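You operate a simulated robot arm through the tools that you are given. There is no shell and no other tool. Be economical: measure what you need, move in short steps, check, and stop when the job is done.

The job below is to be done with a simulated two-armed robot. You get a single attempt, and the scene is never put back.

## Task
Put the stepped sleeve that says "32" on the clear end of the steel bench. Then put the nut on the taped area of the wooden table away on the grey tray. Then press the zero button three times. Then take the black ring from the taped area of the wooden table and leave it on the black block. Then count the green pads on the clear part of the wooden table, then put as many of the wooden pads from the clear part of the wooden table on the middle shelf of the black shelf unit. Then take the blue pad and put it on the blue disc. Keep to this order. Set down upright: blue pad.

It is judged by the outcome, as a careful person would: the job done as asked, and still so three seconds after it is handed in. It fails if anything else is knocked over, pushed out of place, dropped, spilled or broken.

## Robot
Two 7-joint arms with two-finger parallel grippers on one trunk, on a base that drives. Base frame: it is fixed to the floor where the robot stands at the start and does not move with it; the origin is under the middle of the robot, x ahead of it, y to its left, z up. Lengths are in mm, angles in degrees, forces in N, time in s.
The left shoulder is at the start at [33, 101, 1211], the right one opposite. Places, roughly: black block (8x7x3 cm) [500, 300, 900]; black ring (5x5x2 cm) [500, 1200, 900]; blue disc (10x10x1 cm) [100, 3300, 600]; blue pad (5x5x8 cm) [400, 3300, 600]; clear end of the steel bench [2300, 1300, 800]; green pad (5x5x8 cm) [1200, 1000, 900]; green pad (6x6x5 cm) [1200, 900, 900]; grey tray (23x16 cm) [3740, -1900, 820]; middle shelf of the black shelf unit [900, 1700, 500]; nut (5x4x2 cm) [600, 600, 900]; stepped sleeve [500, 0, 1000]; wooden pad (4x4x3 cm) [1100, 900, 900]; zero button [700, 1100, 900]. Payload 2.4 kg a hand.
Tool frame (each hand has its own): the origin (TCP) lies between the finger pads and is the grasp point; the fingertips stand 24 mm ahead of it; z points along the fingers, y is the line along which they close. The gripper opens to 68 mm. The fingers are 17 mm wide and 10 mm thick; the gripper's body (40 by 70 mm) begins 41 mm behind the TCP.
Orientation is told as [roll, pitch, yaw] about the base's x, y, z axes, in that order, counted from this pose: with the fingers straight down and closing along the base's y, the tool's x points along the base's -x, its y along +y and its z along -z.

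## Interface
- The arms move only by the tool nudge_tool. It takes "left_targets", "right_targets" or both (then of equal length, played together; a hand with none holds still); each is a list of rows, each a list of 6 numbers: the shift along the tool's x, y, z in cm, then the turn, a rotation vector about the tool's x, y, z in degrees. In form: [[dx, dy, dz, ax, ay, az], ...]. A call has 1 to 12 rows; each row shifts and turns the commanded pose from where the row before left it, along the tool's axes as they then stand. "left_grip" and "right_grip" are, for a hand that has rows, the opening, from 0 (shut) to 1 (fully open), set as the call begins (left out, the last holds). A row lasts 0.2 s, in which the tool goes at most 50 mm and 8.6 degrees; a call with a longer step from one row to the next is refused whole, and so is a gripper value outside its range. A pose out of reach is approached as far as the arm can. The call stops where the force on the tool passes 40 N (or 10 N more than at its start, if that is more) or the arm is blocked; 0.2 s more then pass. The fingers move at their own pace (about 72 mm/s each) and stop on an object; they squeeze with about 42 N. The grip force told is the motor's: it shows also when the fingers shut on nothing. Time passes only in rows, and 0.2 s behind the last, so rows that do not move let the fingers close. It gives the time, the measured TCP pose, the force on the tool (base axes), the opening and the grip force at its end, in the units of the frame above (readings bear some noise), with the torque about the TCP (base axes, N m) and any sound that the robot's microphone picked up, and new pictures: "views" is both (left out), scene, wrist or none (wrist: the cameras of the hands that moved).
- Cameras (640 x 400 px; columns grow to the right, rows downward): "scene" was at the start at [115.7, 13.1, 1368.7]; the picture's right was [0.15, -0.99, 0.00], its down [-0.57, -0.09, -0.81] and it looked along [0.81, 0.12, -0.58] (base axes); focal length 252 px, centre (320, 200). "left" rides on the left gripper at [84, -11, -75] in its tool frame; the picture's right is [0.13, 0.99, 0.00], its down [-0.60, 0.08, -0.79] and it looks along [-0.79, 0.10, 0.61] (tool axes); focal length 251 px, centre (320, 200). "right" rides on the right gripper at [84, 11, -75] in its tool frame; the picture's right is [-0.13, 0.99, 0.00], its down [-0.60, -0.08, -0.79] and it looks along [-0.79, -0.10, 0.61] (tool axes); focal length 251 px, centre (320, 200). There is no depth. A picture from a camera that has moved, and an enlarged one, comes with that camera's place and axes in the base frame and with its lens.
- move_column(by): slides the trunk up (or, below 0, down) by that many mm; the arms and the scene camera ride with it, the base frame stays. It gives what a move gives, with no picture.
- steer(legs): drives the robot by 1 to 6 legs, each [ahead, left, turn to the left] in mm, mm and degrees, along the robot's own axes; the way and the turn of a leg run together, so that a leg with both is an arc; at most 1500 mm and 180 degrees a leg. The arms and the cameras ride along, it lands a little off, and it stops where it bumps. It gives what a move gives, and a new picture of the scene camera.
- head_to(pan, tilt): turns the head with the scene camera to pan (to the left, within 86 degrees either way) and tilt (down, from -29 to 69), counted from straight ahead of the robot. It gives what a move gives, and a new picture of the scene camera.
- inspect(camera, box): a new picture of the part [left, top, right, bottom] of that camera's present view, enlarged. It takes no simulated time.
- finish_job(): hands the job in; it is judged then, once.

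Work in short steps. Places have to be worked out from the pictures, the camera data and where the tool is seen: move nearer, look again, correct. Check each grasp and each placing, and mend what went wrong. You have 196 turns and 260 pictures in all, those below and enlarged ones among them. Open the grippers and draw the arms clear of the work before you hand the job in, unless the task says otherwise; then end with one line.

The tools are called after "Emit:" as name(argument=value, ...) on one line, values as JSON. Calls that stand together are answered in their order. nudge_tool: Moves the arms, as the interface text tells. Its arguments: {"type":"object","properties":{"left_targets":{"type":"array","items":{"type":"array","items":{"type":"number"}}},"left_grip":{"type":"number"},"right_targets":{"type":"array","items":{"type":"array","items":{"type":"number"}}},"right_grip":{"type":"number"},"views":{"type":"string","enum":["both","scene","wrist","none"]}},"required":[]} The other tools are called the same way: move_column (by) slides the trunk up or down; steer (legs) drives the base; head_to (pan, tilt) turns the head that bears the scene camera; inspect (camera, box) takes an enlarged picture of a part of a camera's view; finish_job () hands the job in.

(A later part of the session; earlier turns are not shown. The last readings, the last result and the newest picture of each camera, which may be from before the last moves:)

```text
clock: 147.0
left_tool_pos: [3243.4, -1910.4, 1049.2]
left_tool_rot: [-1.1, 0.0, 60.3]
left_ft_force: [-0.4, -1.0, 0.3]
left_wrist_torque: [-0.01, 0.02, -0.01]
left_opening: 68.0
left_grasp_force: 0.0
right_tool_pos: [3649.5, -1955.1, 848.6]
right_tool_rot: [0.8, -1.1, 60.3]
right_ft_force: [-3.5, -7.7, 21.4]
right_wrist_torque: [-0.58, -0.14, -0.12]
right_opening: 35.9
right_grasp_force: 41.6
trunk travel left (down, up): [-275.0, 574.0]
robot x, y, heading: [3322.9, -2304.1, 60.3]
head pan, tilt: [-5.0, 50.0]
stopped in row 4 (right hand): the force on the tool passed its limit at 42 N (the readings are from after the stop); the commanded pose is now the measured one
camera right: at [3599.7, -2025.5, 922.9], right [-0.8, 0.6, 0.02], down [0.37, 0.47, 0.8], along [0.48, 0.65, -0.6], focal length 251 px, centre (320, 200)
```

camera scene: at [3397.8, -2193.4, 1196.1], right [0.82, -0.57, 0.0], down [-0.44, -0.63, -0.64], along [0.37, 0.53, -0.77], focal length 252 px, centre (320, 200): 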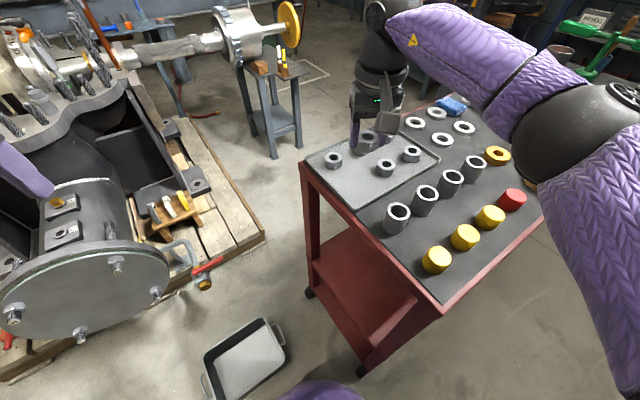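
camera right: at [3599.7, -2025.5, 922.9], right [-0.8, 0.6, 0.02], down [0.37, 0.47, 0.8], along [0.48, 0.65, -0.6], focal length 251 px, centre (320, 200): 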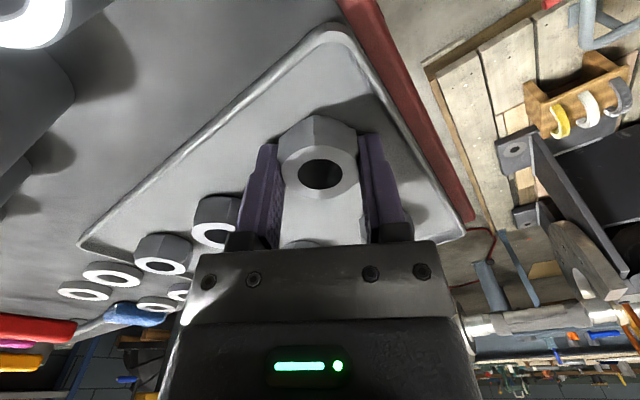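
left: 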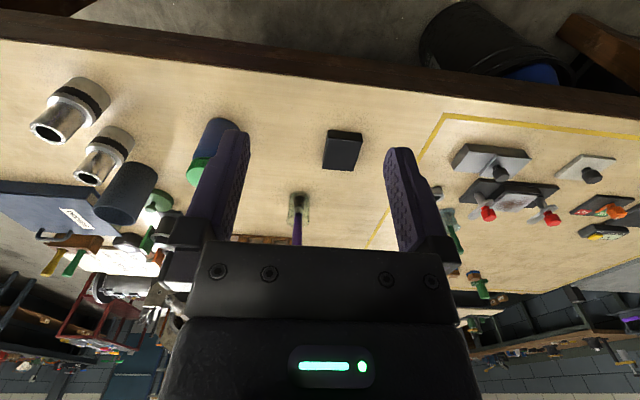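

Contact made. I ease up 2 mm, open partway, and lift off.

Emit:
nudge_tool(right_targets=[[0, 0, -0.15, 0, 0, 0], [0, 0, 0, 0, 0, 0]], views="none")

Emit:
nudge_tool(right_targets=[[0, 0, 0, 0, 0, 0], [0, 0, 0, 0, 0, 0], [0, 0, 0, 0, 0, 0]], right_grip=0.72, views="none")

Emit:
nudge_tool(right_targets=[[0, 0, -1, 0, 0, 0], [0, 0, -2, 0, 0, 0], [0, 0, -4, 0, 0, 0], [0, 0, -4, 0, 0, 0]])

```text
clock: 147.6
left_tool_pos: [3243.7, -1912.3, 1049.9]
left_tool_rot: [-1.2, 0.0, 60.2]
left_ft_force: [0.4, -0.3, 0.5]
left_wrist_torque: [0.04, -0.02, 0.02]
left_opening: 67.9
left_grasp_force: 0.1
right_tool_pos: [3650.2, -1955.7, 848.1]
right_tool_rot: [0.8, -1.1, 60.3]
right_ft_force: [-5.4, -9.2, 16.4]
right_wrist_torque: [-0.55, -0.06, -0.2]
right_opening: 35.5
right_grasp_force: 42.3
trunk travel left (down, up): [-275.0, 574.0]
robot x, y, heading: [3324.9, -2304.4, 60.3]
head pan, tilt: [-5.0, 50.0]
```

```text
clock: 148.4
left_tool_pos: [3242.0, -1910.5, 1049.2]
left_tool_rot: [-1.2, 0.0, 60.3]
left_ft_force: [-0.1, 0.4, -0.4]
left_wrist_torque: [-0.03, -0.01, 0.01]
left_opening: 67.9
left_grasp_force: 0.2
right_tool_pos: [3648.8, -1954.3, 848.7]
right_tool_rot: [0.8, -0.9, 60.4]
right_ft_force: [-12.8, -0.4, 14.5]
right_wrist_torque: [-0.27, 0.01, -0.26]
right_opening: 39.5
right_grasp_force: 0.1
trunk travel left (down, up): [-275.0, 574.0]
robot x, y, heading: [3326.7, -2304.6, 60.2]
head pan, tilt: [-5.0, 50.0]
```

```text
clock: 149.4
left_tool_pos: [3245.7, -1910.3, 1050.1]
left_tool_rot: [-1.2, 0.1, 60.4]
left_ft_force: [0.0, 0.5, -0.1]
left_wrist_torque: [-0.01, 0.02, 0.01]
left_opening: 68.0
left_grasp_force: 0.0
right_tool_pos: [3651.9, -1957.3, 958.2]
right_tool_rot: [0.8, -0.8, 60.3]
right_ft_force: [-0.2, -0.5, 0.3]
right_wrist_torque: [0.0, 0.02, 0.03]
right_opening: 49.0
right_grasp_force: 0.0
trunk travel left (down, up): [-275.0, 574.0]
robot x, y, heading: [3324.1, -2303.3, 60.4]
head pan, tilt: [-5.0, 50.0]
camera scene: at [3397.7, -2193.6, 1196.1], right [0.82, -0.57, 0.0], down [-0.44, -0.63, -0.64], along [0.37, 0.53, -0.77], focal length 252 px, centre (320, 200)
camera right: at [3601.7, -2027.5, 1032.7], right [-0.8, 0.6, 0.02], down [0.37, 0.47, 0.8], along [0.48, 0.64, -0.6], focal length 251 px, centre (320, 200)
```

scene: 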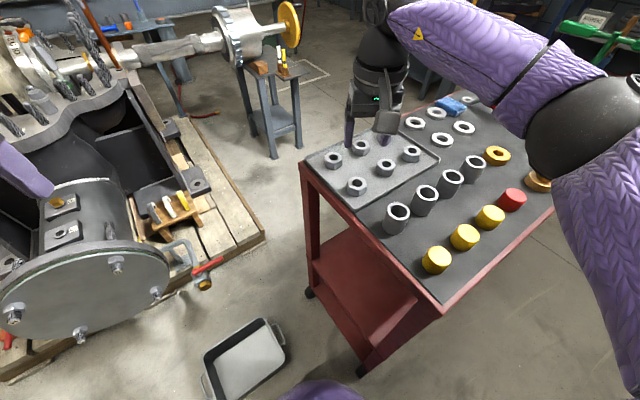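
right: 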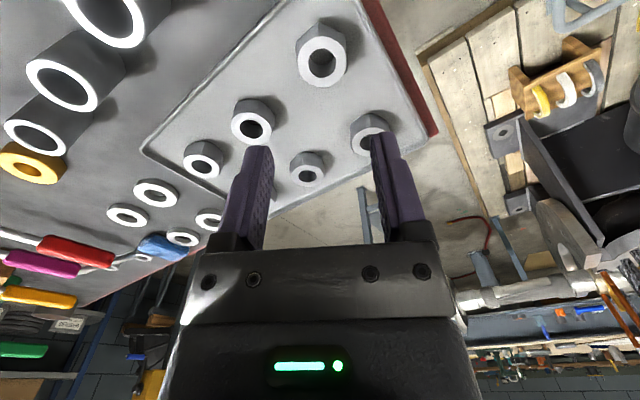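

The nut sits flat in the sixth spot of the tray. I raise the trunk and drive back round to the front of the wooden table.

Emit:
move_column(by=250)

Emit:
steer(legs=[[-150, -100, -60], [-1500, 0, 0], [-1500, 0, 0], [-560, 0, 0], [0, 1500, 0], [0, 1500, 0]])

```text
clock: 151.9
left_tool_pos: [3246.0, -1909.0, 1300.4]
left_tool_rot: [-1.0, 0.1, 60.4]
left_ft_force: [0.3, -0.1, -0.3]
left_wrist_torque: [0.0, 0.0, 0.02]
left_opening: 68.1
left_grasp_force: 0.0
right_tool_pos: [3652.5, -1956.7, 1208.8]
right_tool_rot: [0.8, -0.9, 60.3]
right_ft_force: [0.1, 1.0, -0.8]
right_wrist_torque: [-0.01, -0.03, 0.0]
right_opening: 48.7
right_grasp_force: 0.2
trunk travel left (down, up): [-525.0, 324.0]
robot x, y, heading: [3327.4, -2307.3, 60.4]
head pan, tilt: [-5.0, 50.0]
```

```text
clock: 186.0
left_tool_pos: [-156.7, 735.5, 1299.5]
left_tool_rot: [-1.2, 0.2, 3.0]
left_ft_force: [0.6, 0.4, -1.1]
left_wrist_torque: [0.01, 0.04, 0.0]
left_opening: 68.2
left_grasp_force: 0.1
right_tool_pos: [23.2, 368.4, 1208.2]
right_tool_rot: [0.8, -0.9, 3.0]
right_ft_force: [0.4, 0.0, -0.3]
right_wrist_torque: [0.0, 0.0, 0.01]
right_opening: 49.0
right_grasp_force: 0.0
trunk travel left (down, up): [-525.0, 324.0]
robot x, y, heading: [-445.4, 456.6, 3.0]
head pan, tilt: [-5.0, 50.0]
camera scene: at [-348.1, 452.4, 1448.0], right [-0.03, -1.0, 0.0], down [-0.77, 0.03, -0.64], along [0.64, -0.02, -0.77], focal length 252 px, centre (320, 200)
```

scene: 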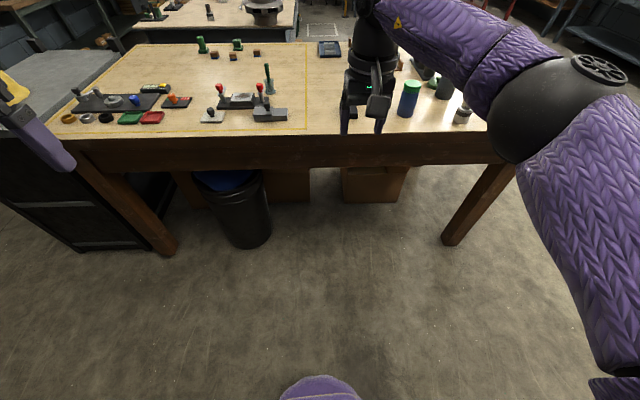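

I drive to about (120,985) so that the left hand faces the zero device, correcting the heading.

Emit:
steer(legs=[[0, 515, -3], [555, 0, 0]])

Emit:
head_to(pan=15, tilt=45)

```text
clock: 191.8
left_tool_pos: [404.3, 1236.1, 1298.4]
left_tool_rot: [-1.1, 0.0, -0.6]
left_ft_force: [0.0, 0.2, 0.6]
left_wrist_torque: [-0.02, 0.0, 0.03]
left_opening: 68.1
left_grasp_force: 0.0
right_tool_pos: [560.2, 859.1, 1207.0]
right_tool_rot: [0.8, -0.9, -0.6]
right_ft_force: [0.4, -0.7, 0.3]
right_wrist_torque: [0.02, 0.05, -0.02]
right_opening: 49.2
right_grasp_force: 0.0
trunk travel left (down, up): [-525.0, 324.0]
robot x, y, heading: [98.1, 974.7, -0.6]
head pan, tilt: [-5.0, 50.0]
camera scene: at [195.3, 965.7, 1448.0], right [-0.1, -1.0, 0.0], down [-0.76, 0.07, -0.64], along [0.64, -0.06, -0.77], focal length 252 px, centre (320, 200)
```

scene: 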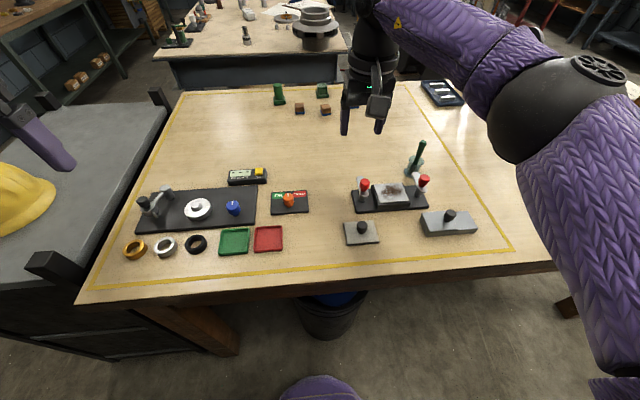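

```text
clock: 192.7
left_tool_pos: [404.0, 1236.7, 1299.0]
left_tool_rot: [-1.1, 0.1, -0.6]
left_ft_force: [-0.5, -0.4, 0.4]
left_wrist_torque: [0.01, -0.07, 0.01]
left_opening: 67.9
left_grasp_force: 0.1
right_tool_pos: [560.5, 858.8, 1207.6]
right_tool_rot: [0.8, -1.0, -0.6]
right_ft_force: [0.4, 0.6, 0.6]
right_wrist_torque: [-0.02, -0.02, -0.04]
right_opening: 48.9
right_grasp_force: 0.1
trunk travel left (down, up): [-525.0, 324.0]
robot x, y, heading: [101.9, 972.7, -0.8]
head pan, tilt: [15.0, 45.0]
camera scene: at [197.0, 993.4, 1454.9], right [0.25, -0.97, 0.0], down [-0.69, -0.18, -0.71], along [0.68, 0.18, -0.71], focal length 252 px, centre (320, 200)
```

scene: 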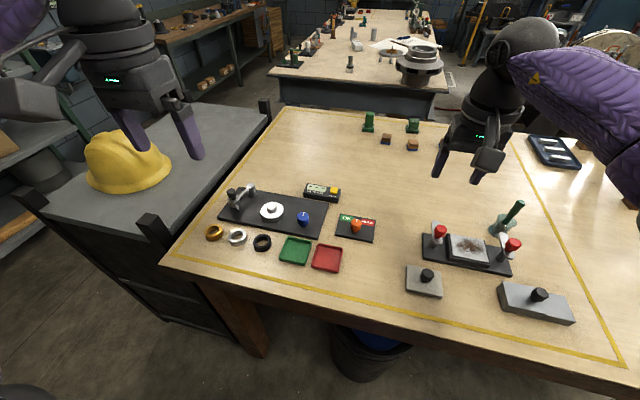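

Button ≈(740,1092), black ring ≈(523,1234). I enlarge the device to confirm the zero button.

Emit:
inspect(camera="scene", box=[290, 165, 360, 215])

Emit:
inspect(camera="scene", box=[340, 100, 450, 160])

```text
8.00 times, centred on (325, 190) of scene
camera zoom: at [197.0, 993.4, 1454.9], right [0.25, -0.97, 0.0], down [-0.69, -0.18, -0.71], along [0.68, 0.18, -0.71], focal length 2014 px, centre (280, 280)
```

zoom: 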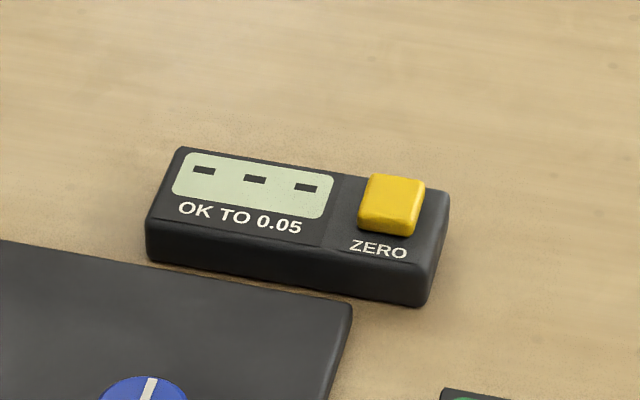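

```text
5.82 times, centred on (395, 130) of scene
camera zoom: at [197.0, 993.4, 1454.9], right [0.25, -0.97, 0.0], down [-0.69, -0.18, -0.71], along [0.68, 0.18, -0.71], focal length 1465 px, centre (-116, 607)
```

zoom: 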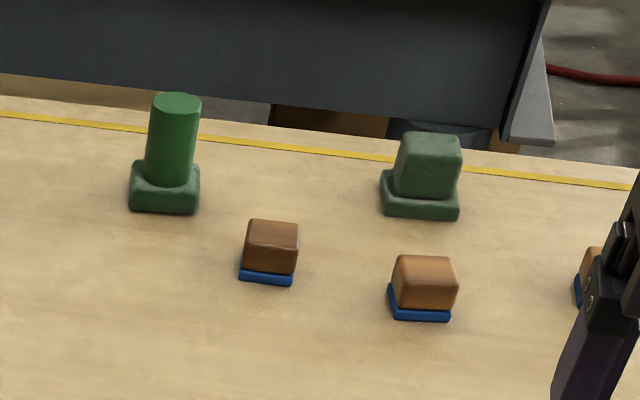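

The yellow ZERO button is at ≈(738,1094,~941); two green pads, three wooden ones confirmed. I drive 55 mm ahead, lower the trunk 100 mm, then close and tilt the left hand 40° forward for reach.

Emit:
steer(legs=[[55, 0, 0.7]])

Emit:
move_column(by=-100)

Emit:
nudge_tool(left_targets=[[-1, -3, -0.5, 0, -8, 0], [-1, -3, -0.5, 0, -8, 0], [-1, -3, 0, 0, -8, 0], [-1, -3, 0, 0, -8, 0], [-1, -2.2, 0, 0, -8, 0]], left_grip=0)

```text
clock: 193.6
left_tool_pos: [455.4, 1239.7, 1299.8]
left_tool_rot: [-1.1, 0.2, 0.3]
left_ft_force: [0.1, -0.3, -0.2]
left_wrist_torque: [-0.03, -0.02, 0.01]
left_opening: 68.2
left_grasp_force: 0.0
right_tool_pos: [616.7, 863.7, 1207.5]
right_tool_rot: [0.8, -0.9, 0.1]
right_ft_force: [1.2, -0.3, -0.1]
right_wrist_torque: [-0.02, 0.0, 0.0]
right_opening: 49.0
right_grasp_force: 0.0
trunk travel left (down, up): [-525.0, 324.0]
robot x, y, heading: [152.0, 973.8, 0.4]
head pan, tilt: [15.0, 45.0]
camera scene: at [252.7, 994.6, 1454.8], right [0.26, -0.97, 0.0], down [-0.68, -0.19, -0.71], along [0.68, 0.18, -0.71], focal length 252 px, centre (320, 200)
```

scene: 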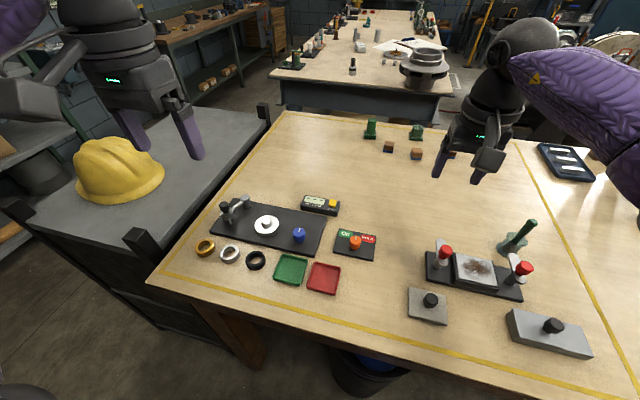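

```text
clock: 194.9
left_tool_pos: [453.5, 1240.2, 1199.2]
left_tool_rot: [-1.1, 0.2, 0.2]
left_ft_force: [0.3, 0.2, 1.0]
left_wrist_torque: [0.03, 0.06, -0.02]
left_opening: 68.0
left_grasp_force: 0.1
right_tool_pos: [616.4, 865.3, 1107.7]
right_tool_rot: [0.8, -0.9, 0.1]
right_ft_force: [-0.7, -0.2, -0.1]
right_wrist_torque: [0.01, -0.02, 0.04]
right_opening: 49.0
right_grasp_force: 0.0
trunk travel left (down, up): [-425.0, 424.0]
robot x, y, heading: [153.5, 971.0, 0.5]
head pan, tilt: [15.0, 45.0]
```

```text
clock: 196.1
left_tool_pos: [501.9, 1097.6, 1225.1]
left_tool_rot: [-1.5, -40.2, 1.2]
left_ft_force: [-0.3, -0.5, 1.3]
left_wrist_torque: [0.01, 0.01, 0.0]
left_opening: 0.0
left_grasp_force: 23.9
right_tool_pos: [616.3, 863.5, 1107.6]
right_tool_rot: [0.9, -0.9, 0.1]
right_ft_force: [0.8, 0.3, 0.6]
right_wrist_torque: [-0.02, -0.01, -0.02]
right_opening: 49.1
right_grasp_force: 0.1
trunk travel left (down, up): [-425.0, 424.0]
robot x, y, heading: [151.5, 973.7, 0.1]
head pan, tilt: [15.0, 45.0]
camera scene: at [261.1, 994.3, 1354.5], right [0.26, -0.97, 0.0], down [-0.68, -0.18, -0.71], along [0.68, 0.19, -0.71], focal length 252 px, centre (320, 200)
camera left: at [389.6, 1087.1, 1229.3], right [-0.1, 0.99, -0.1], down [-0.05, 0.1, 0.99], along [0.99, 0.11, 0.04], focal length 251 px, centre (320, 200)
```

scene: 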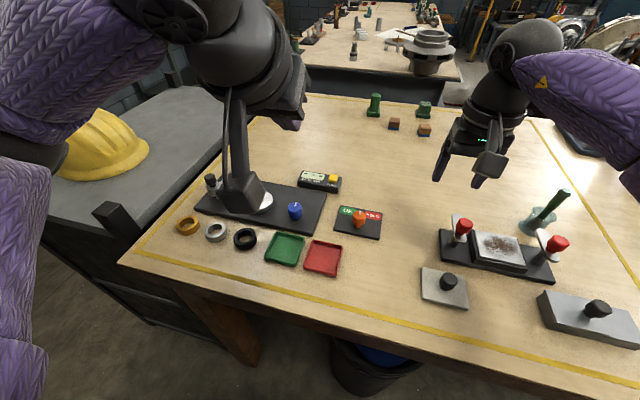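
left: 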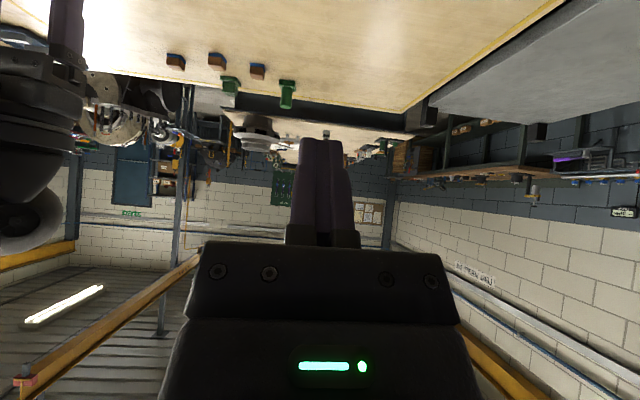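

The tilt brings the camera low, so I'll use 28° and drive a further 38 mm nearer, then approach the button.

Emit:
steer(legs=[[38, 0, -0.3]])

Emit:
nudge_tool(left_targets=[[0, 0, 0, 0, 6, 0], [0, 0, 0, 0, 6, 0], [-0.83, 0, 4.08, 0, 0, 0], [-0.83, 0, 4.08, 0, 0, 0], [-0.83, 0, 4.08, 0, 0, 0], [-0.83, 0, 4.08, 0, 0, 0]])

```text
clock: 197.0
left_tool_pos: [540.3, 1096.4, 1224.4]
left_tool_rot: [-1.4, -39.8, 0.8]
left_ft_force: [0.7, -0.1, -0.3]
left_wrist_torque: [-0.01, 0.01, -0.04]
left_opening: 0.1
left_grasp_force: 23.6
right_tool_pos: [653.6, 861.5, 1107.0]
right_tool_rot: [0.8, -0.8, -0.1]
right_ft_force: [-0.1, 0.2, 0.1]
right_wrist_torque: [0.01, 0.01, -0.02]
right_opening: 49.3
right_grasp_force: 0.1
trunk travel left (down, up): [-425.0, 424.0]
robot x, y, heading: [193.4, 972.1, 0.1]
head pan, tilt: [15.0, 45.0]
camera scene: at [299.7, 994.0, 1354.3], right [0.26, -0.97, 0.0], down [-0.68, -0.18, -0.71], along [0.68, 0.18, -0.71], focal length 252 px, centre (320, 200)
```

scene: 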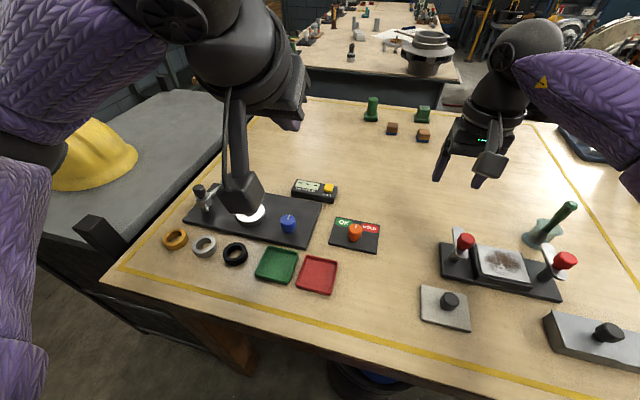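

```text
clock: 198.4
left_tool_pos: [645.8, 1094.3, 1097.2]
left_tool_rot: [-1.2, -27.9, 0.5]
left_ft_force: [-0.2, -0.6, 0.6]
left_wrist_torque: [-0.02, -0.02, 0.04]
left_opening: 0.2
left_grasp_force: 23.7
right_tool_pos: [652.6, 862.2, 1107.8]
right_tool_rot: [0.9, -0.9, -0.2]
right_ft_force: [0.3, -0.3, -0.2]
right_wrist_torque: [0.01, 0.03, -0.02]
right_opening: 49.2
right_grasp_force: 0.1
trunk travel left (down, up): [-425.0, 424.0]
robot x, y, heading: [191.6, 973.3, 0.0]
head pan, tilt: [15.0, 45.0]
camera scene: at [298.9, 993.9, 1354.4], right [0.26, -0.97, 0.0], down [-0.68, -0.18, -0.71], along [0.68, 0.18, -0.71], focal length 252 px, centre (320, 200)
camera left: at [537.1, 1083.6, 1124.5], right [-0.11, 0.99, -0.08], down [0.16, 0.1, 0.98], along [0.98, 0.1, -0.17], focal length 251 px, centre (320, 200)
```

scene: 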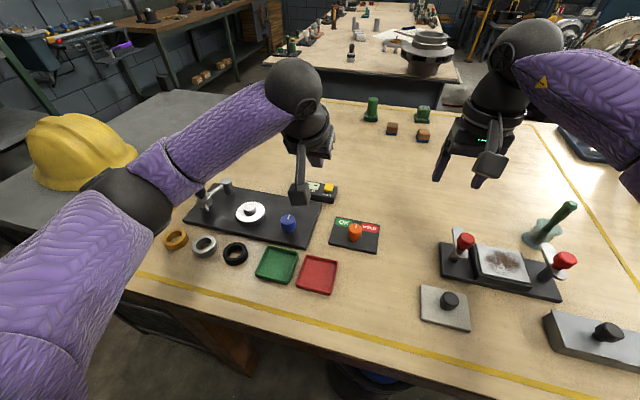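
left: 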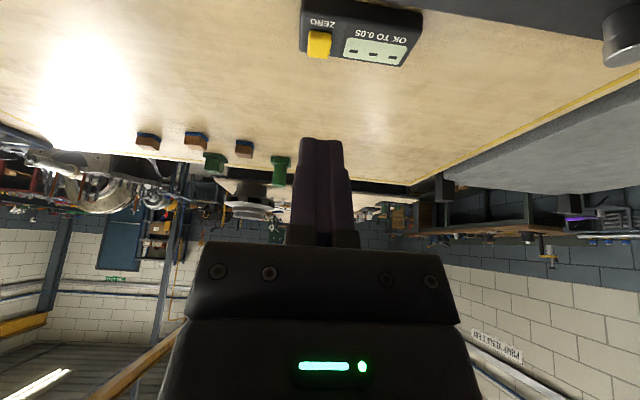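

Button triangulates to ≈(741,1091). I move to hover about 20 mm above it.

Emit:
nudge_tool(left_targets=[[-0.5, -0.08, 3.52, 0, 0, 0], [-0.5, -0.08, 3.52, 0, 0, 0], [-0.5, -0.08, 3.52, 0, 0, 0], [-0.5, -0.08, 3.52, 0, 0, 0]])

```text
clock: 199.4
left_tool_pos: [729.4, 1089.1, 982.6]
left_tool_rot: [-1.2, -27.9, 0.4]
left_ft_force: [-0.4, -0.1, 0.4]
left_wrist_torque: [-0.01, 0.02, -0.02]
left_opening: 0.0
left_grasp_force: 23.1
right_tool_pos: [652.6, 861.4, 1107.2]
right_tool_rot: [0.9, -0.9, -0.2]
right_ft_force: [-0.8, 0.2, 0.3]
right_wrist_torque: [0.0, -0.01, -0.03]
right_opening: 49.2
right_grasp_force: 0.0
trunk travel left (down, up): [-425.0, 424.0]
robot x, y, heading: [192.4, 976.0, -0.1]
head pan, tilt: [15.0, 45.0]
camera scene: at [298.8, 993.7, 1354.4], right [0.26, -0.97, 0.0], down [-0.68, -0.18, -0.71], along [0.68, 0.18, -0.71], focal length 252 px, centre (320, 200)
camera left: at [619.9, 1078.5, 1010.1], right [-0.11, 0.99, -0.08], down [0.16, 0.1, 0.98], along [0.98, 0.1, -0.17], focal length 251 px, centre (320, 200)
```

scene: 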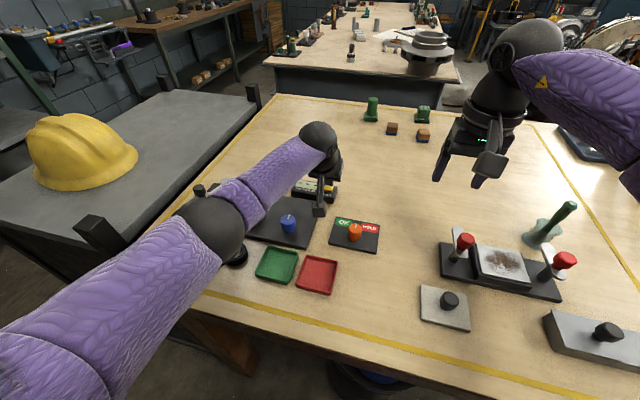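
left: 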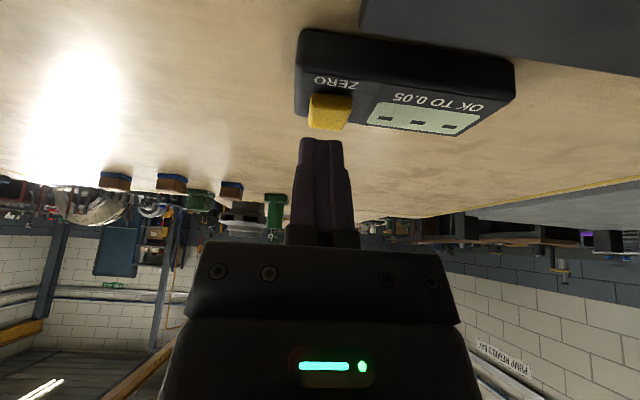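

The tip hovers just over the button. I check the left elbow's clearance over the rings and crank before pressing.

Emit:
inspect(camera="scene", box=[140, 110, 380, 290])

Emit:
inspect(camera="left", box=[270, 60, 400, 180])

```text
2.22 times, centred on (260, 200) of scene
camera zoom: at [298.8, 993.7, 1354.4], right [0.26, -0.97, 0.0], down [-0.68, -0.18, -0.71], along [0.68, 0.18, -0.71], focal length 560 px, centre (453, 200)
```

zoom: 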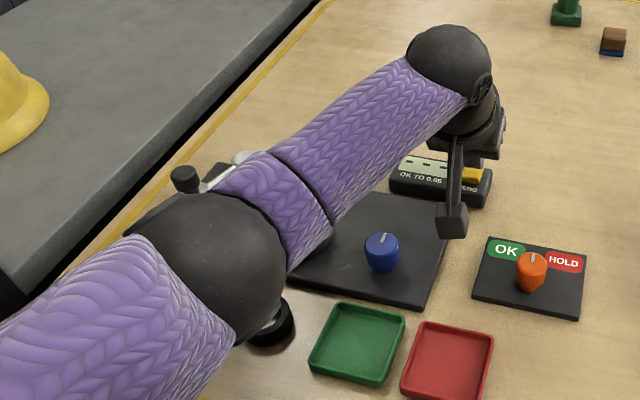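

```text
3.33 times, centred on (335, 120) of left
camera zoom: at [619.9, 1078.5, 1010.1], right [-0.11, 0.99, -0.08], down [0.16, 0.1, 0.98], along [0.98, 0.1, -0.17], focal length 838 px, centre (270, 467)
```

zoom: 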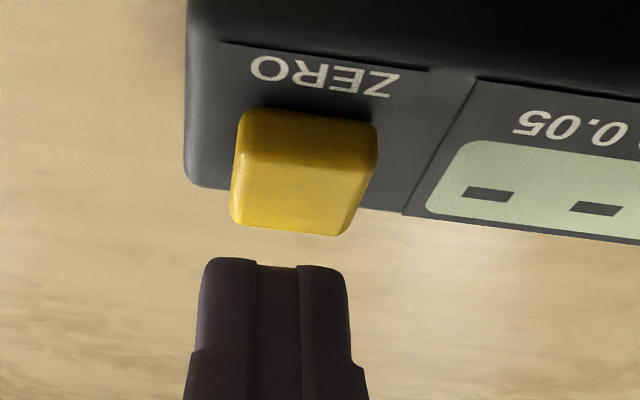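

Elbow is well clear. I shift slightly (+6 mm x, +3 mm y) and go down in 4 mm rows, watching force and sound.

Emit:
nudge_tool(left_targets=[[-0.53, 0.3, 0.28, 0, 0, 0], [0.19, 0, 0.35, 0, 0, 0], [0.19, 0, 0.35, 0, 0, 0], [0.1, 0, 0.18, 0, 0, 0]], views="wrist")

```text
clock: 200.4
left_tool_pos: [734.6, 1090.0, 970.6]
left_tool_rot: [-1.3, -27.9, 0.5]
left_ft_force: [-0.2, -0.6, 0.4]
left_wrist_torque: [-0.02, -0.02, 0.0]
left_opening: 0.0
left_grasp_force: 24.1
right_tool_pos: [652.4, 861.7, 1107.3]
right_tool_rot: [0.8, -0.9, -0.3]
right_ft_force: [0.0, 0.7, -0.5]
right_wrist_torque: [-0.01, -0.01, 0.03]
right_opening: 48.9
right_grasp_force: 0.0
trunk travel left (down, up): [-425.0, 424.0]
robot x, y, heading: [189.1, 973.8, -0.1]
head pan, tilt: [15.0, 45.0]
camera left: at [625.6, 1081.6, 999.0], right [-0.11, 0.99, -0.08], down [0.16, 0.1, 0.98], along [0.98, 0.1, -0.17], focal length 251 px, centre (320, 200)
```

left: 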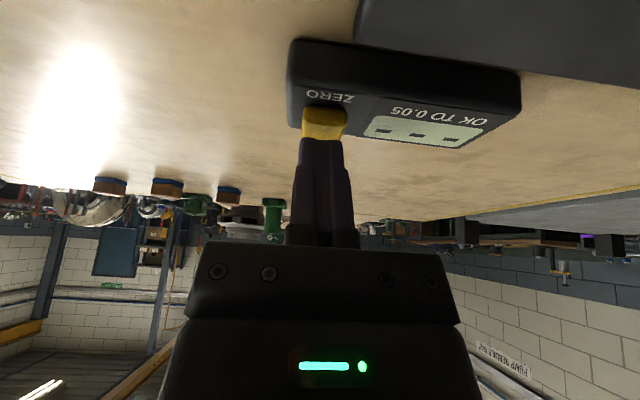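

Tip is almost touching. Press down in 2 mm rows.

Emit:
nudge_tool(left_targets=[[0.1, 0, 0.18, 0, 0, 0], [0.1, 0, 0.18, 0, 0, 0], [0.1, 0, 0.18, 0, 0, 0], [0.1, 0, 0.18, 0, 0, 0]], views="wrist")

```text
clock: 201.4
left_tool_pos: [734.7, 1090.2, 963.6]
left_tool_rot: [-1.3, -27.9, 0.4]
left_ft_force: [0.7, 0.3, 2.3]
left_wrist_torque: [-0.02, -0.01, 0.03]
left_opening: 0.1
left_grasp_force: 24.2
right_tool_pos: [653.0, 862.9, 1107.5]
right_tool_rot: [0.8, -0.9, -0.2]
right_ft_force: [-0.3, -0.5, -1.0]
right_wrist_torque: [-0.01, -0.01, 0.0]
right_opening: 48.9
right_grasp_force: 0.1
trunk travel left (down, up): [-425.0, 424.0]
robot x, y, heading: [190.2, 970.5, 0.1]
head pan, tilt: [15.0, 45.0]
heard: click
camera left: at [625.6, 1080.9, 991.2], right [-0.11, 0.99, -0.08], down [0.16, 0.1, 0.98], along [0.98, 0.1, -0.17], focal length 251 px, centre (320, 200)
```

left: 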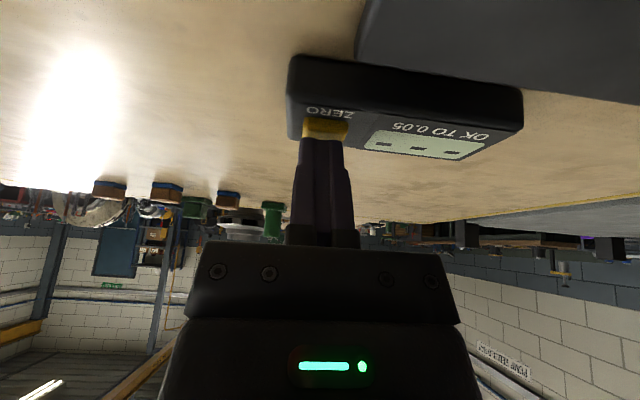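

Heard a click (one press). I lift 10 mm to let it release, then press a second time.

Emit:
nudge_tool(left_targets=[[-0.24, 0, -0.44, 0, 0, 0], [-0.24, 0, -0.44, 0, 0, 0], [0, 0, 0, 0, 0, 0]], views="none")

Emit:
nudge_tool(left_targets=[[0.19, 0, 0.35, 0, 0, 0], [0.1, 0, 0.18, 0, 0, 0], [0.1, 0, 0.18, 0, 0, 0], [0.1, 0, 0.18, 0, 0, 0]], views="none")

```text
clock: 202.2
left_tool_pos: [735.0, 1091.4, 973.0]
left_tool_rot: [-1.3, -27.8, 0.5]
left_ft_force: [0.0, 0.6, -0.3]
left_wrist_torque: [0.0, 0.04, 0.0]
left_opening: 0.0
left_grasp_force: 23.8
right_tool_pos: [653.6, 861.6, 1107.2]
right_tool_rot: [0.8, -0.8, -0.1]
right_ft_force: [1.1, 0.2, 0.1]
right_wrist_torque: [0.03, -0.03, 0.01]
right_opening: 49.2
right_grasp_force: 0.1
trunk travel left (down, up): [-425.0, 424.0]
robot x, y, heading: [192.2, 974.7, -0.4]
head pan, tilt: [15.0, 45.0]
```

```text
clock: 203.2
left_tool_pos: [733.9, 1092.0, 962.9]
left_tool_rot: [-1.2, -28.0, 0.6]
left_ft_force: [0.1, -0.9, 1.1]
left_wrist_torque: [-0.02, -0.01, 0.0]
left_opening: 0.0
left_grasp_force: 23.2
right_tool_pos: [651.9, 861.5, 1107.7]
right_tool_rot: [1.0, -0.9, -0.1]
right_ft_force: [0.4, 0.1, -0.2]
right_wrist_torque: [0.02, -0.01, 0.02]
right_opening: 48.9
right_grasp_force: 0.0
trunk travel left (down, up): [-425.0, 424.0]
robot x, y, heading: [193.0, 974.9, -0.1]
head pan, tilt: [15.0, 45.0]
heard: click
```

Second click. Release and press a third time.

Emit:
nudge_tool(left_targets=[[-0.24, 0, -0.44, 0, 0, 0], [-0.24, 0, -0.44, 0, 0, 0], [0, 0, 0, 0, 0, 0]], views="none")

Emit:
nudge_tool(left_targets=[[0.19, 0, 0.35, 0, 0, 0], [0.1, 0, 0.18, 0, 0, 0], [0.1, 0, 0.18, 0, 0, 0], [0.1, 0, 0.18, 0, 0, 0]], views="none")

```text
clock: 204.0
left_tool_pos: [734.9, 1092.2, 973.2]
left_tool_rot: [-1.2, -27.9, 0.5]
left_ft_force: [-0.3, 0.5, -0.5]
left_wrist_torque: [0.02, 0.01, 0.0]
left_opening: 0.0
left_grasp_force: 23.4
right_tool_pos: [653.2, 862.5, 1108.5]
right_tool_rot: [0.8, -0.9, -0.2]
right_ft_force: [-1.0, 0.1, -0.3]
right_wrist_torque: [-0.02, 0.03, 0.02]
right_opening: 48.9
right_grasp_force: 0.1
trunk travel left (down, up): [-425.0, 424.0]
robot x, y, heading: [189.7, 975.5, 0.2]
head pan, tilt: [15.0, 45.0]
```

```text
clock: 205.0
left_tool_pos: [735.1, 1091.3, 962.2]
left_tool_rot: [-1.2, -27.8, 0.5]
left_ft_force: [0.5, -0.7, 2.6]
left_wrist_torque: [0.03, -0.01, 0.02]
left_opening: 0.0
left_grasp_force: 23.0
right_tool_pos: [651.8, 861.3, 1107.2]
right_tool_rot: [0.9, -0.9, -0.1]
right_ft_force: [0.3, 0.8, 0.1]
right_wrist_torque: [0.02, 0.0, 0.0]
right_opening: 49.0
right_grasp_force: 0.0
trunk travel left (down, up): [-425.0, 424.0]
robot x, y, heading: [189.7, 977.0, -0.0]
head pan, tilt: [15.0, 45.0]
heard: click
```

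Three clicks, three presses. I withdraw the left hand up and back, and bring it vertical again above the black ring.

Emit:
nudge_tool(left_targets=[[-1.41, 0, -2.65, 0, 0, 0], [-1.41, 0, -2.65, 0, 0, 0], [1.3, 0.5, -4.4, 0, 0, 0], [1.3, 1.5, -4.4, 0, 0, 0], [1.3, 2, -4.2, 0, 7, 0], [1.3, 2, -3.5, 0, 7, 0], [1, 2.5, 0, 0, 7, 0], [1, 2.5, 0, 0, 7, 0]], left_grip=0)

```text
clock: 206.8
left_tool_pos: [594.3, 1204.6, 1142.9]
left_tool_rot: [-1.1, 0.2, -0.1]
left_ft_force: [-0.3, -0.1, -0.5]
left_wrist_torque: [0.01, 0.01, -0.02]
left_opening: 0.0
left_grasp_force: 23.7
right_tool_pos: [653.1, 862.5, 1107.0]
right_tool_rot: [0.8, -0.9, -0.3]
right_ft_force: [0.2, -0.7, -0.2]
right_wrist_torque: [0.01, -0.03, -0.01]
right_opening: 48.9
right_grasp_force: 0.1
trunk travel left (down, up): [-425.0, 424.0]
robot x, y, heading: [190.6, 972.2, 0.1]
head pan, tilt: [15.0, 45.0]
camera scene: at [298.5, 994.2, 1354.5], right [0.26, -0.97, 0.0], down [-0.68, -0.18, -0.71], along [0.68, 0.18, -0.71], focal length 252 px, centre (320, 200)
camera left: at [511.0, 1194.9, 1218.5], right [-0.13, 0.99, -0.02], down [0.61, 0.09, 0.79], along [0.78, 0.09, -0.61], focal length 251 px, centre (320, 200)
```

scene: 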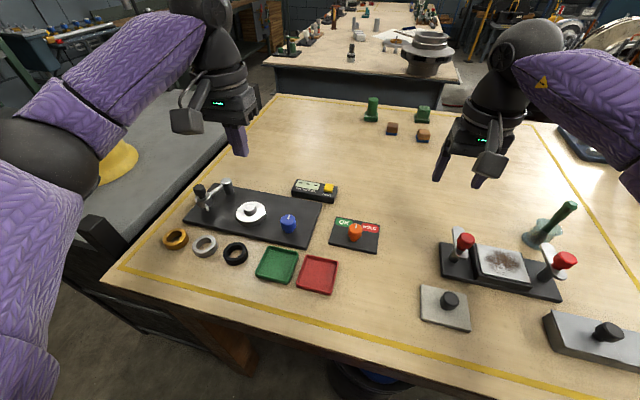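
left: 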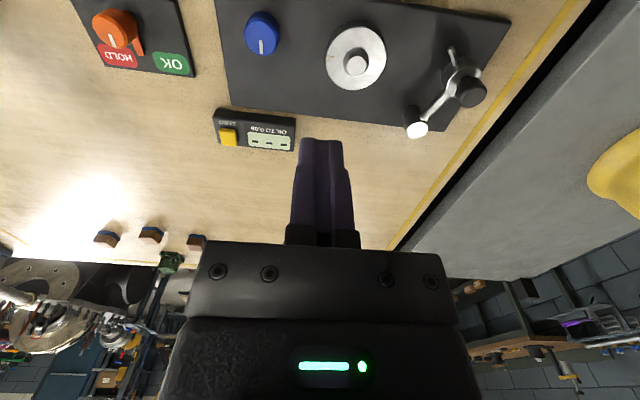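

Nothing disturbed. I bring the hand back above the black ring and open it to 20 mm for a wall grip.

Emit:
nudge_tool(left_targets=[[3, 0.3, 0, 0, 0, 0], [3, 0.3, 2, 0, 0, 0], [2.4, 0.3, 4, 0, 0, 0], [0, 0, 3, 0, 0, 0]], left_grip=0.3, views="wrist")

Emit:
inspect(camera="left", box=[240, 0, 480, 160])

```text
clock: 207.8
left_tool_pos: [512.8, 1210.3, 1050.9]
left_tool_rot: [-1.1, 0.0, -0.2]
left_ft_force: [0.5, 0.1, 0.8]
left_wrist_torque: [0.0, 0.0, 0.04]
left_opening: 20.4
left_grasp_force: 0.1
right_tool_pos: [653.6, 862.0, 1108.1]
right_tool_rot: [0.9, -0.9, -0.2]
right_ft_force: [-0.5, -0.4, 0.1]
right_wrist_torque: [0.0, 0.03, 0.03]
right_opening: 49.0
right_grasp_force: 0.0
trunk travel left (down, up): [-425.0, 424.0]
robot x, y, heading: [194.4, 972.6, -0.2]
head pan, tilt: [15.0, 45.0]
camera left: at [429.3, 1201.6, 1127.0], right [-0.13, 0.99, -0.02], down [0.6, 0.09, 0.79], along [0.79, 0.09, -0.61], focal length 251 px, centre (320, 200)
```

left: 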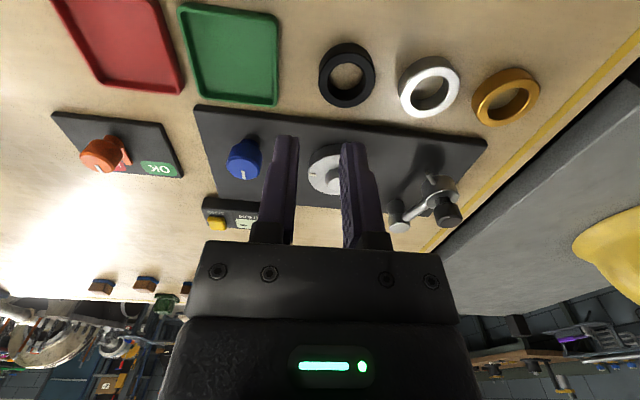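

```text
2.50 times, centred on (360, 80) of left
camera zoom: at [429.3, 1201.6, 1127.0], right [-0.13, 0.99, -0.02], down [0.6, 0.09, 0.79], along [0.79, 0.09, -0.61], focal length 629 px, centre (220, 500)
```

zoom: 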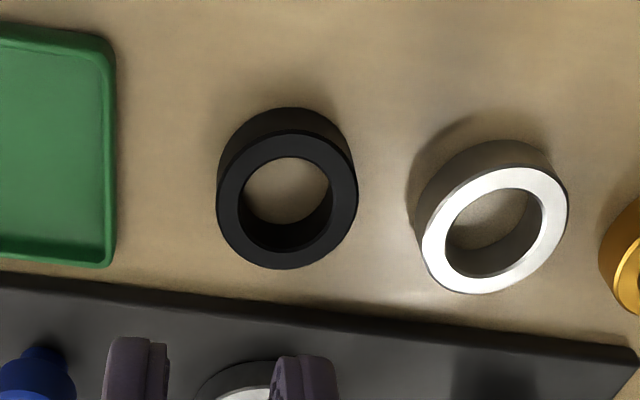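

Ring centre ≈(527,1232). There's about 23 mm to the silver ring and 36 mm to the tray, so an outer grip at 60 mm opening fits. I move over it to z≈985.

Emit:
nudge_tool(left_targets=[[-1.4, 2.0, 0, -1.1, 0, 0], [0, 0, 3.3, 0, 0, 0], [0, 0, 3.3, 0, 0, 0]], left_grip=0.88, views="wrist")

```text
clock: 208.6
left_tool_pos: [527.6, 1232.8, 984.7]
left_tool_rot: [0.0, 0.0, -0.2]
left_ft_force: [-0.4, 0.0, -0.3]
left_wrist_torque: [-0.02, 0.02, 0.01]
left_opening: 59.8
left_grasp_force: 0.1
right_tool_pos: [652.4, 861.8, 1107.2]
right_tool_rot: [0.9, -1.0, -0.4]
right_ft_force: [-0.1, -0.4, -0.1]
right_wrist_torque: [0.03, 0.0, 0.0]
right_opening: 49.1
right_grasp_force: 0.0
trunk travel left (down, up): [-425.0, 424.0]
robot x, y, heading: [189.0, 975.5, -0.1]
head pan, tilt: [15.0, 45.0]
camera left: at [444.0, 1222.4, 1060.3], right [-0.13, 0.99, 0.0], down [0.6, 0.08, 0.79], along [0.79, 0.1, -0.61], focal length 251 px, centre (320, 200)
```

left: 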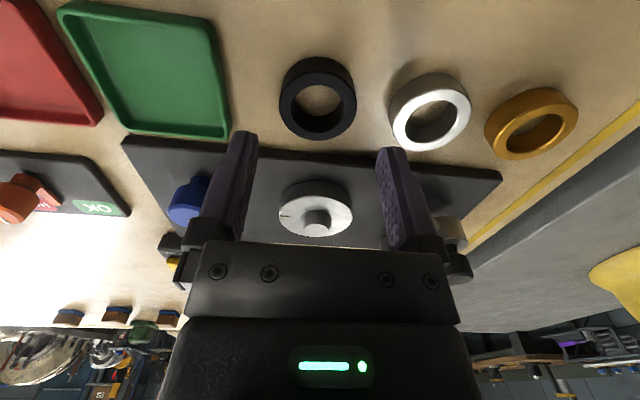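

Ring now reads (524,1231). Correct by −3 mm each and descend to z≈938.

Emit:
nudge_tool(left_targets=[[0.3, -0.4, 0.7, 0, 0, 0], [0, 0, 2, 0, 0, 0], [0, 0, 2, 0, 0, 0]], views="wrist")

```text
clock: 209.4
left_tool_pos: [522.1, 1229.2, 937.1]
left_tool_rot: [0.0, 0.0, -0.2]
left_ft_force: [0.5, 0.5, 0.2]
left_wrist_torque: [0.01, 0.01, 0.01]
left_opening: 59.7
left_grasp_force: 0.1
right_tool_pos: [652.9, 861.7, 1108.6]
right_tool_rot: [0.8, -1.0, -0.3]
right_ft_force: [0.3, -0.2, -0.1]
right_wrist_torque: [0.0, -0.02, -0.01]
right_opening: 49.0
right_grasp_force: 0.1
trunk travel left (down, up): [-425.0, 424.0]
robot x, y, heading: [193.6, 973.4, -0.3]
head pan, tilt: [15.0, 45.0]
camera left: at [439.4, 1219.3, 1013.6], right [-0.13, 0.99, 0.0], down [0.61, 0.08, 0.79], along [0.79, 0.1, -0.61], focal length 251 px, centre (320, 200)
```

left: 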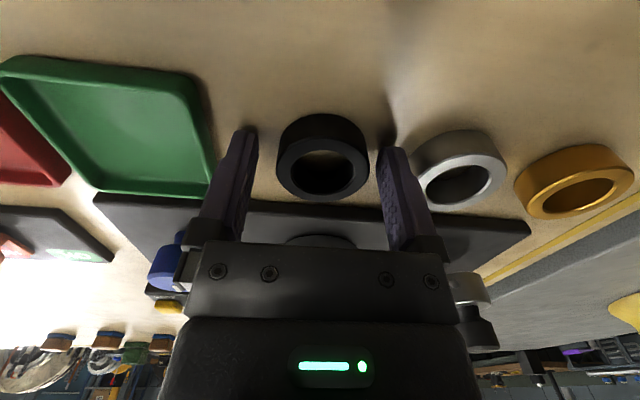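

The ring is between the fingers, neighbours clear. Close.

Emit:
nudge_tool(left_targets=[[0, 0, 0, 0, 0, 0], [0, 0, 0, 0, 0, 0], [0, 0, 0, 0, 0, 0]], left_grip=0, views="none")

Emit:
nudge_tool(left_targets=[[0, 0, -2, 0, 0, 0], [0, 0, -4, 0, 0, 0], [0, 0, -4, 0, 0, 0], [0, 0, -4, 0, 0, 0], [0, 0, -4, 0, 0, 0]])

```text
clock: 210.2
left_tool_pos: [522.7, 1230.1, 937.2]
left_tool_rot: [0.0, 0.1, 0.0]
left_ft_force: [-0.2, 0.2, -0.3]
left_wrist_torque: [-0.01, 0.03, 0.01]
left_opening: 44.7
left_grasp_force: 42.2
right_tool_pos: [653.5, 862.2, 1107.3]
right_tool_rot: [0.9, -0.9, -0.3]
right_ft_force: [-0.3, 0.5, 0.7]
right_wrist_torque: [-0.01, 0.0, -0.02]
right_opening: 49.0
right_grasp_force: 0.1
trunk travel left (down, up): [-425.0, 424.0]
robot x, y, heading: [190.7, 974.6, 0.3]
head pan, tilt: [15.0, 45.0]
```

```text
clock: 211.4
left_tool_pos: [523.3, 1228.3, 1117.1]
left_tool_rot: [0.0, 0.2, -0.1]
left_ft_force: [0.4, -0.2, -0.8]
left_wrist_torque: [0.02, 0.01, -0.03]
left_opening: 44.5
left_grasp_force: 41.9
right_tool_pos: [652.0, 861.1, 1108.8]
right_tool_rot: [0.8, -0.9, -0.2]
right_ft_force: [0.3, -0.6, -0.5]
right_wrist_torque: [0.01, 0.01, -0.02]
right_opening: 48.8
right_grasp_force: 0.2
trunk travel left (down, up): [-425.0, 424.0]
robot x, y, heading: [195.1, 972.9, -0.0]
head pan, tilt: [15.0, 45.0]
camera scene: at [298.5, 993.9, 1354.5], right [0.26, -0.97, 0.0], down [-0.68, -0.18, -0.71], along [0.68, 0.18, -0.71], focal length 252 px, centre (320, 200)
camera left: at [440.3, 1218.2, 1193.4], right [-0.13, 0.99, 0.0], down [0.61, 0.08, 0.79], along [0.79, 0.1, -0.61], focal length 251 px, centre (320, 200)
```

scene: 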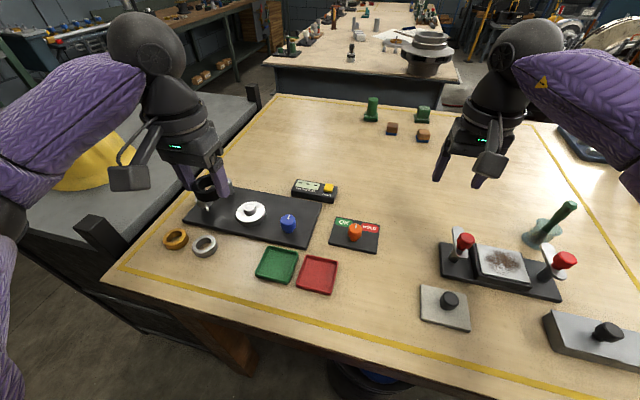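
left: 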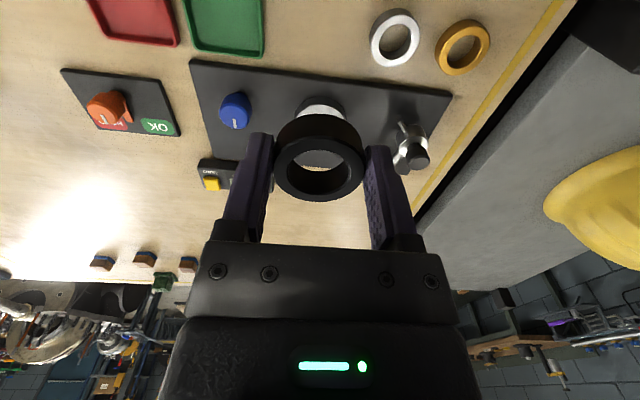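

Ring held. I raise the trunk 100 mm, back off, strafe right to face the black block, and approach again.

Emit:
move_column(by=100)

Emit:
steer(legs=[[-120, 0, 0], [0, -925, 0], [100, 0, 0]])

Emit:
head_to(pan=15, tilt=50)

```text
clock: 212.7
left_tool_pos: [522.0, 1228.0, 1218.7]
left_tool_rot: [0.0, 0.1, -0.1]
left_ft_force: [0.0, 0.1, -1.7]
left_wrist_torque: [0.01, -0.02, 0.0]
left_opening: 44.3
left_grasp_force: 42.0
right_tool_pos: [652.6, 861.4, 1207.5]
right_tool_rot: [0.7, -0.8, -0.3]
right_ft_force: [0.2, -0.3, 0.9]
right_wrist_torque: [0.0, -0.02, 0.01]
right_opening: 49.0
right_grasp_force: 0.1
trunk travel left (down, up): [-525.0, 324.0]
robot x, y, heading: [190.2, 972.3, -0.0]
head pan, tilt: [15.0, 45.0]
```

```text
clock: 219.2
left_tool_pos: [499.4, 305.7, 1217.4]
left_tool_rot: [0.0, 0.1, 0.4]
left_ft_force: [-0.4, 0.4, -0.8]
left_wrist_torque: [0.03, 0.02, -0.01]
left_opening: 44.6
left_grasp_force: 42.2
right_tool_pos: [634.4, -58.7, 1206.9]
right_tool_rot: [0.7, -0.9, 0.4]
right_ft_force: [1.5, 0.4, 0.2]
right_wrist_torque: [-0.04, 0.03, -0.01]
right_opening: 48.9
right_grasp_force: 0.0
trunk travel left (down, up): [-525.0, 324.0]
robot x, y, heading: [169.6, 51.4, 0.3]
head pan, tilt: [15.0, 45.0]
camera scene: at [268.2, 69.9, 1454.8], right [0.27, -0.96, 0.0], down [-0.68, -0.19, -0.71], along [0.68, 0.19, -0.71], focal length 252 px, centre (320, 200)
```

scene: 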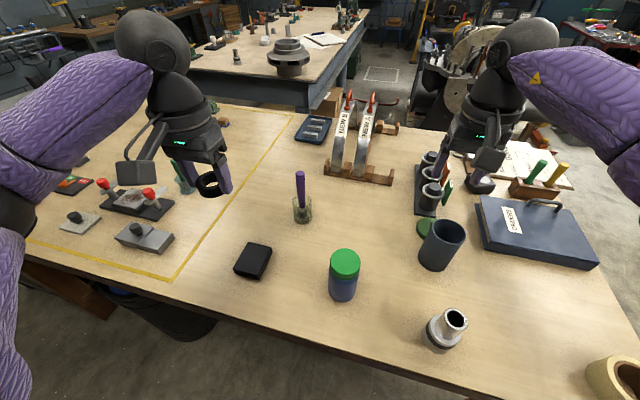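

```text
clock: 219.8
left_tool_pos: [497.6, 306.7, 1217.6]
left_tool_rot: [-0.1, 0.1, 0.4]
left_ft_force: [0.4, 0.4, -1.5]
left_wrist_torque: [-0.02, 0.0, 0.01]
left_opening: 44.1
left_grasp_force: 41.9
right_tool_pos: [631.8, -57.8, 1208.5]
right_tool_rot: [0.8, -0.9, 0.3]
right_ft_force: [-0.6, -0.2, 0.0]
right_wrist_torque: [0.02, 0.03, -0.01]
right_opening: 49.2
right_grasp_force: 0.0
trunk travel left (down, up): [-525.0, 324.0]
robot x, y, heading: [167.5, 47.4, 0.5]
head pan, tilt: [15.0, 50.0]
camera scene: at [262.4, 68.7, 1448.0], right [0.27, -0.96, 0.0], down [-0.74, -0.2, -0.64], along [0.62, 0.17, -0.77], focal length 252 px, centre (320, 200)
```

scene: 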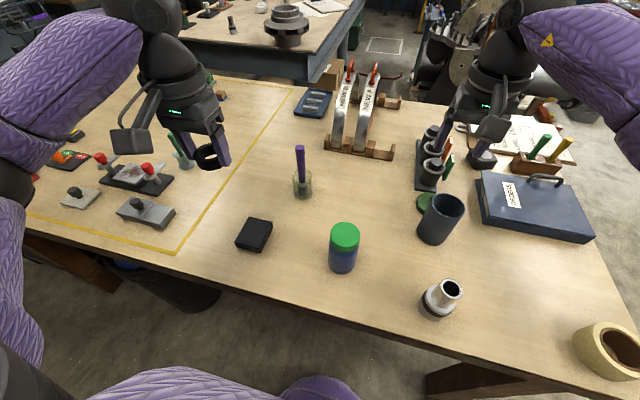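

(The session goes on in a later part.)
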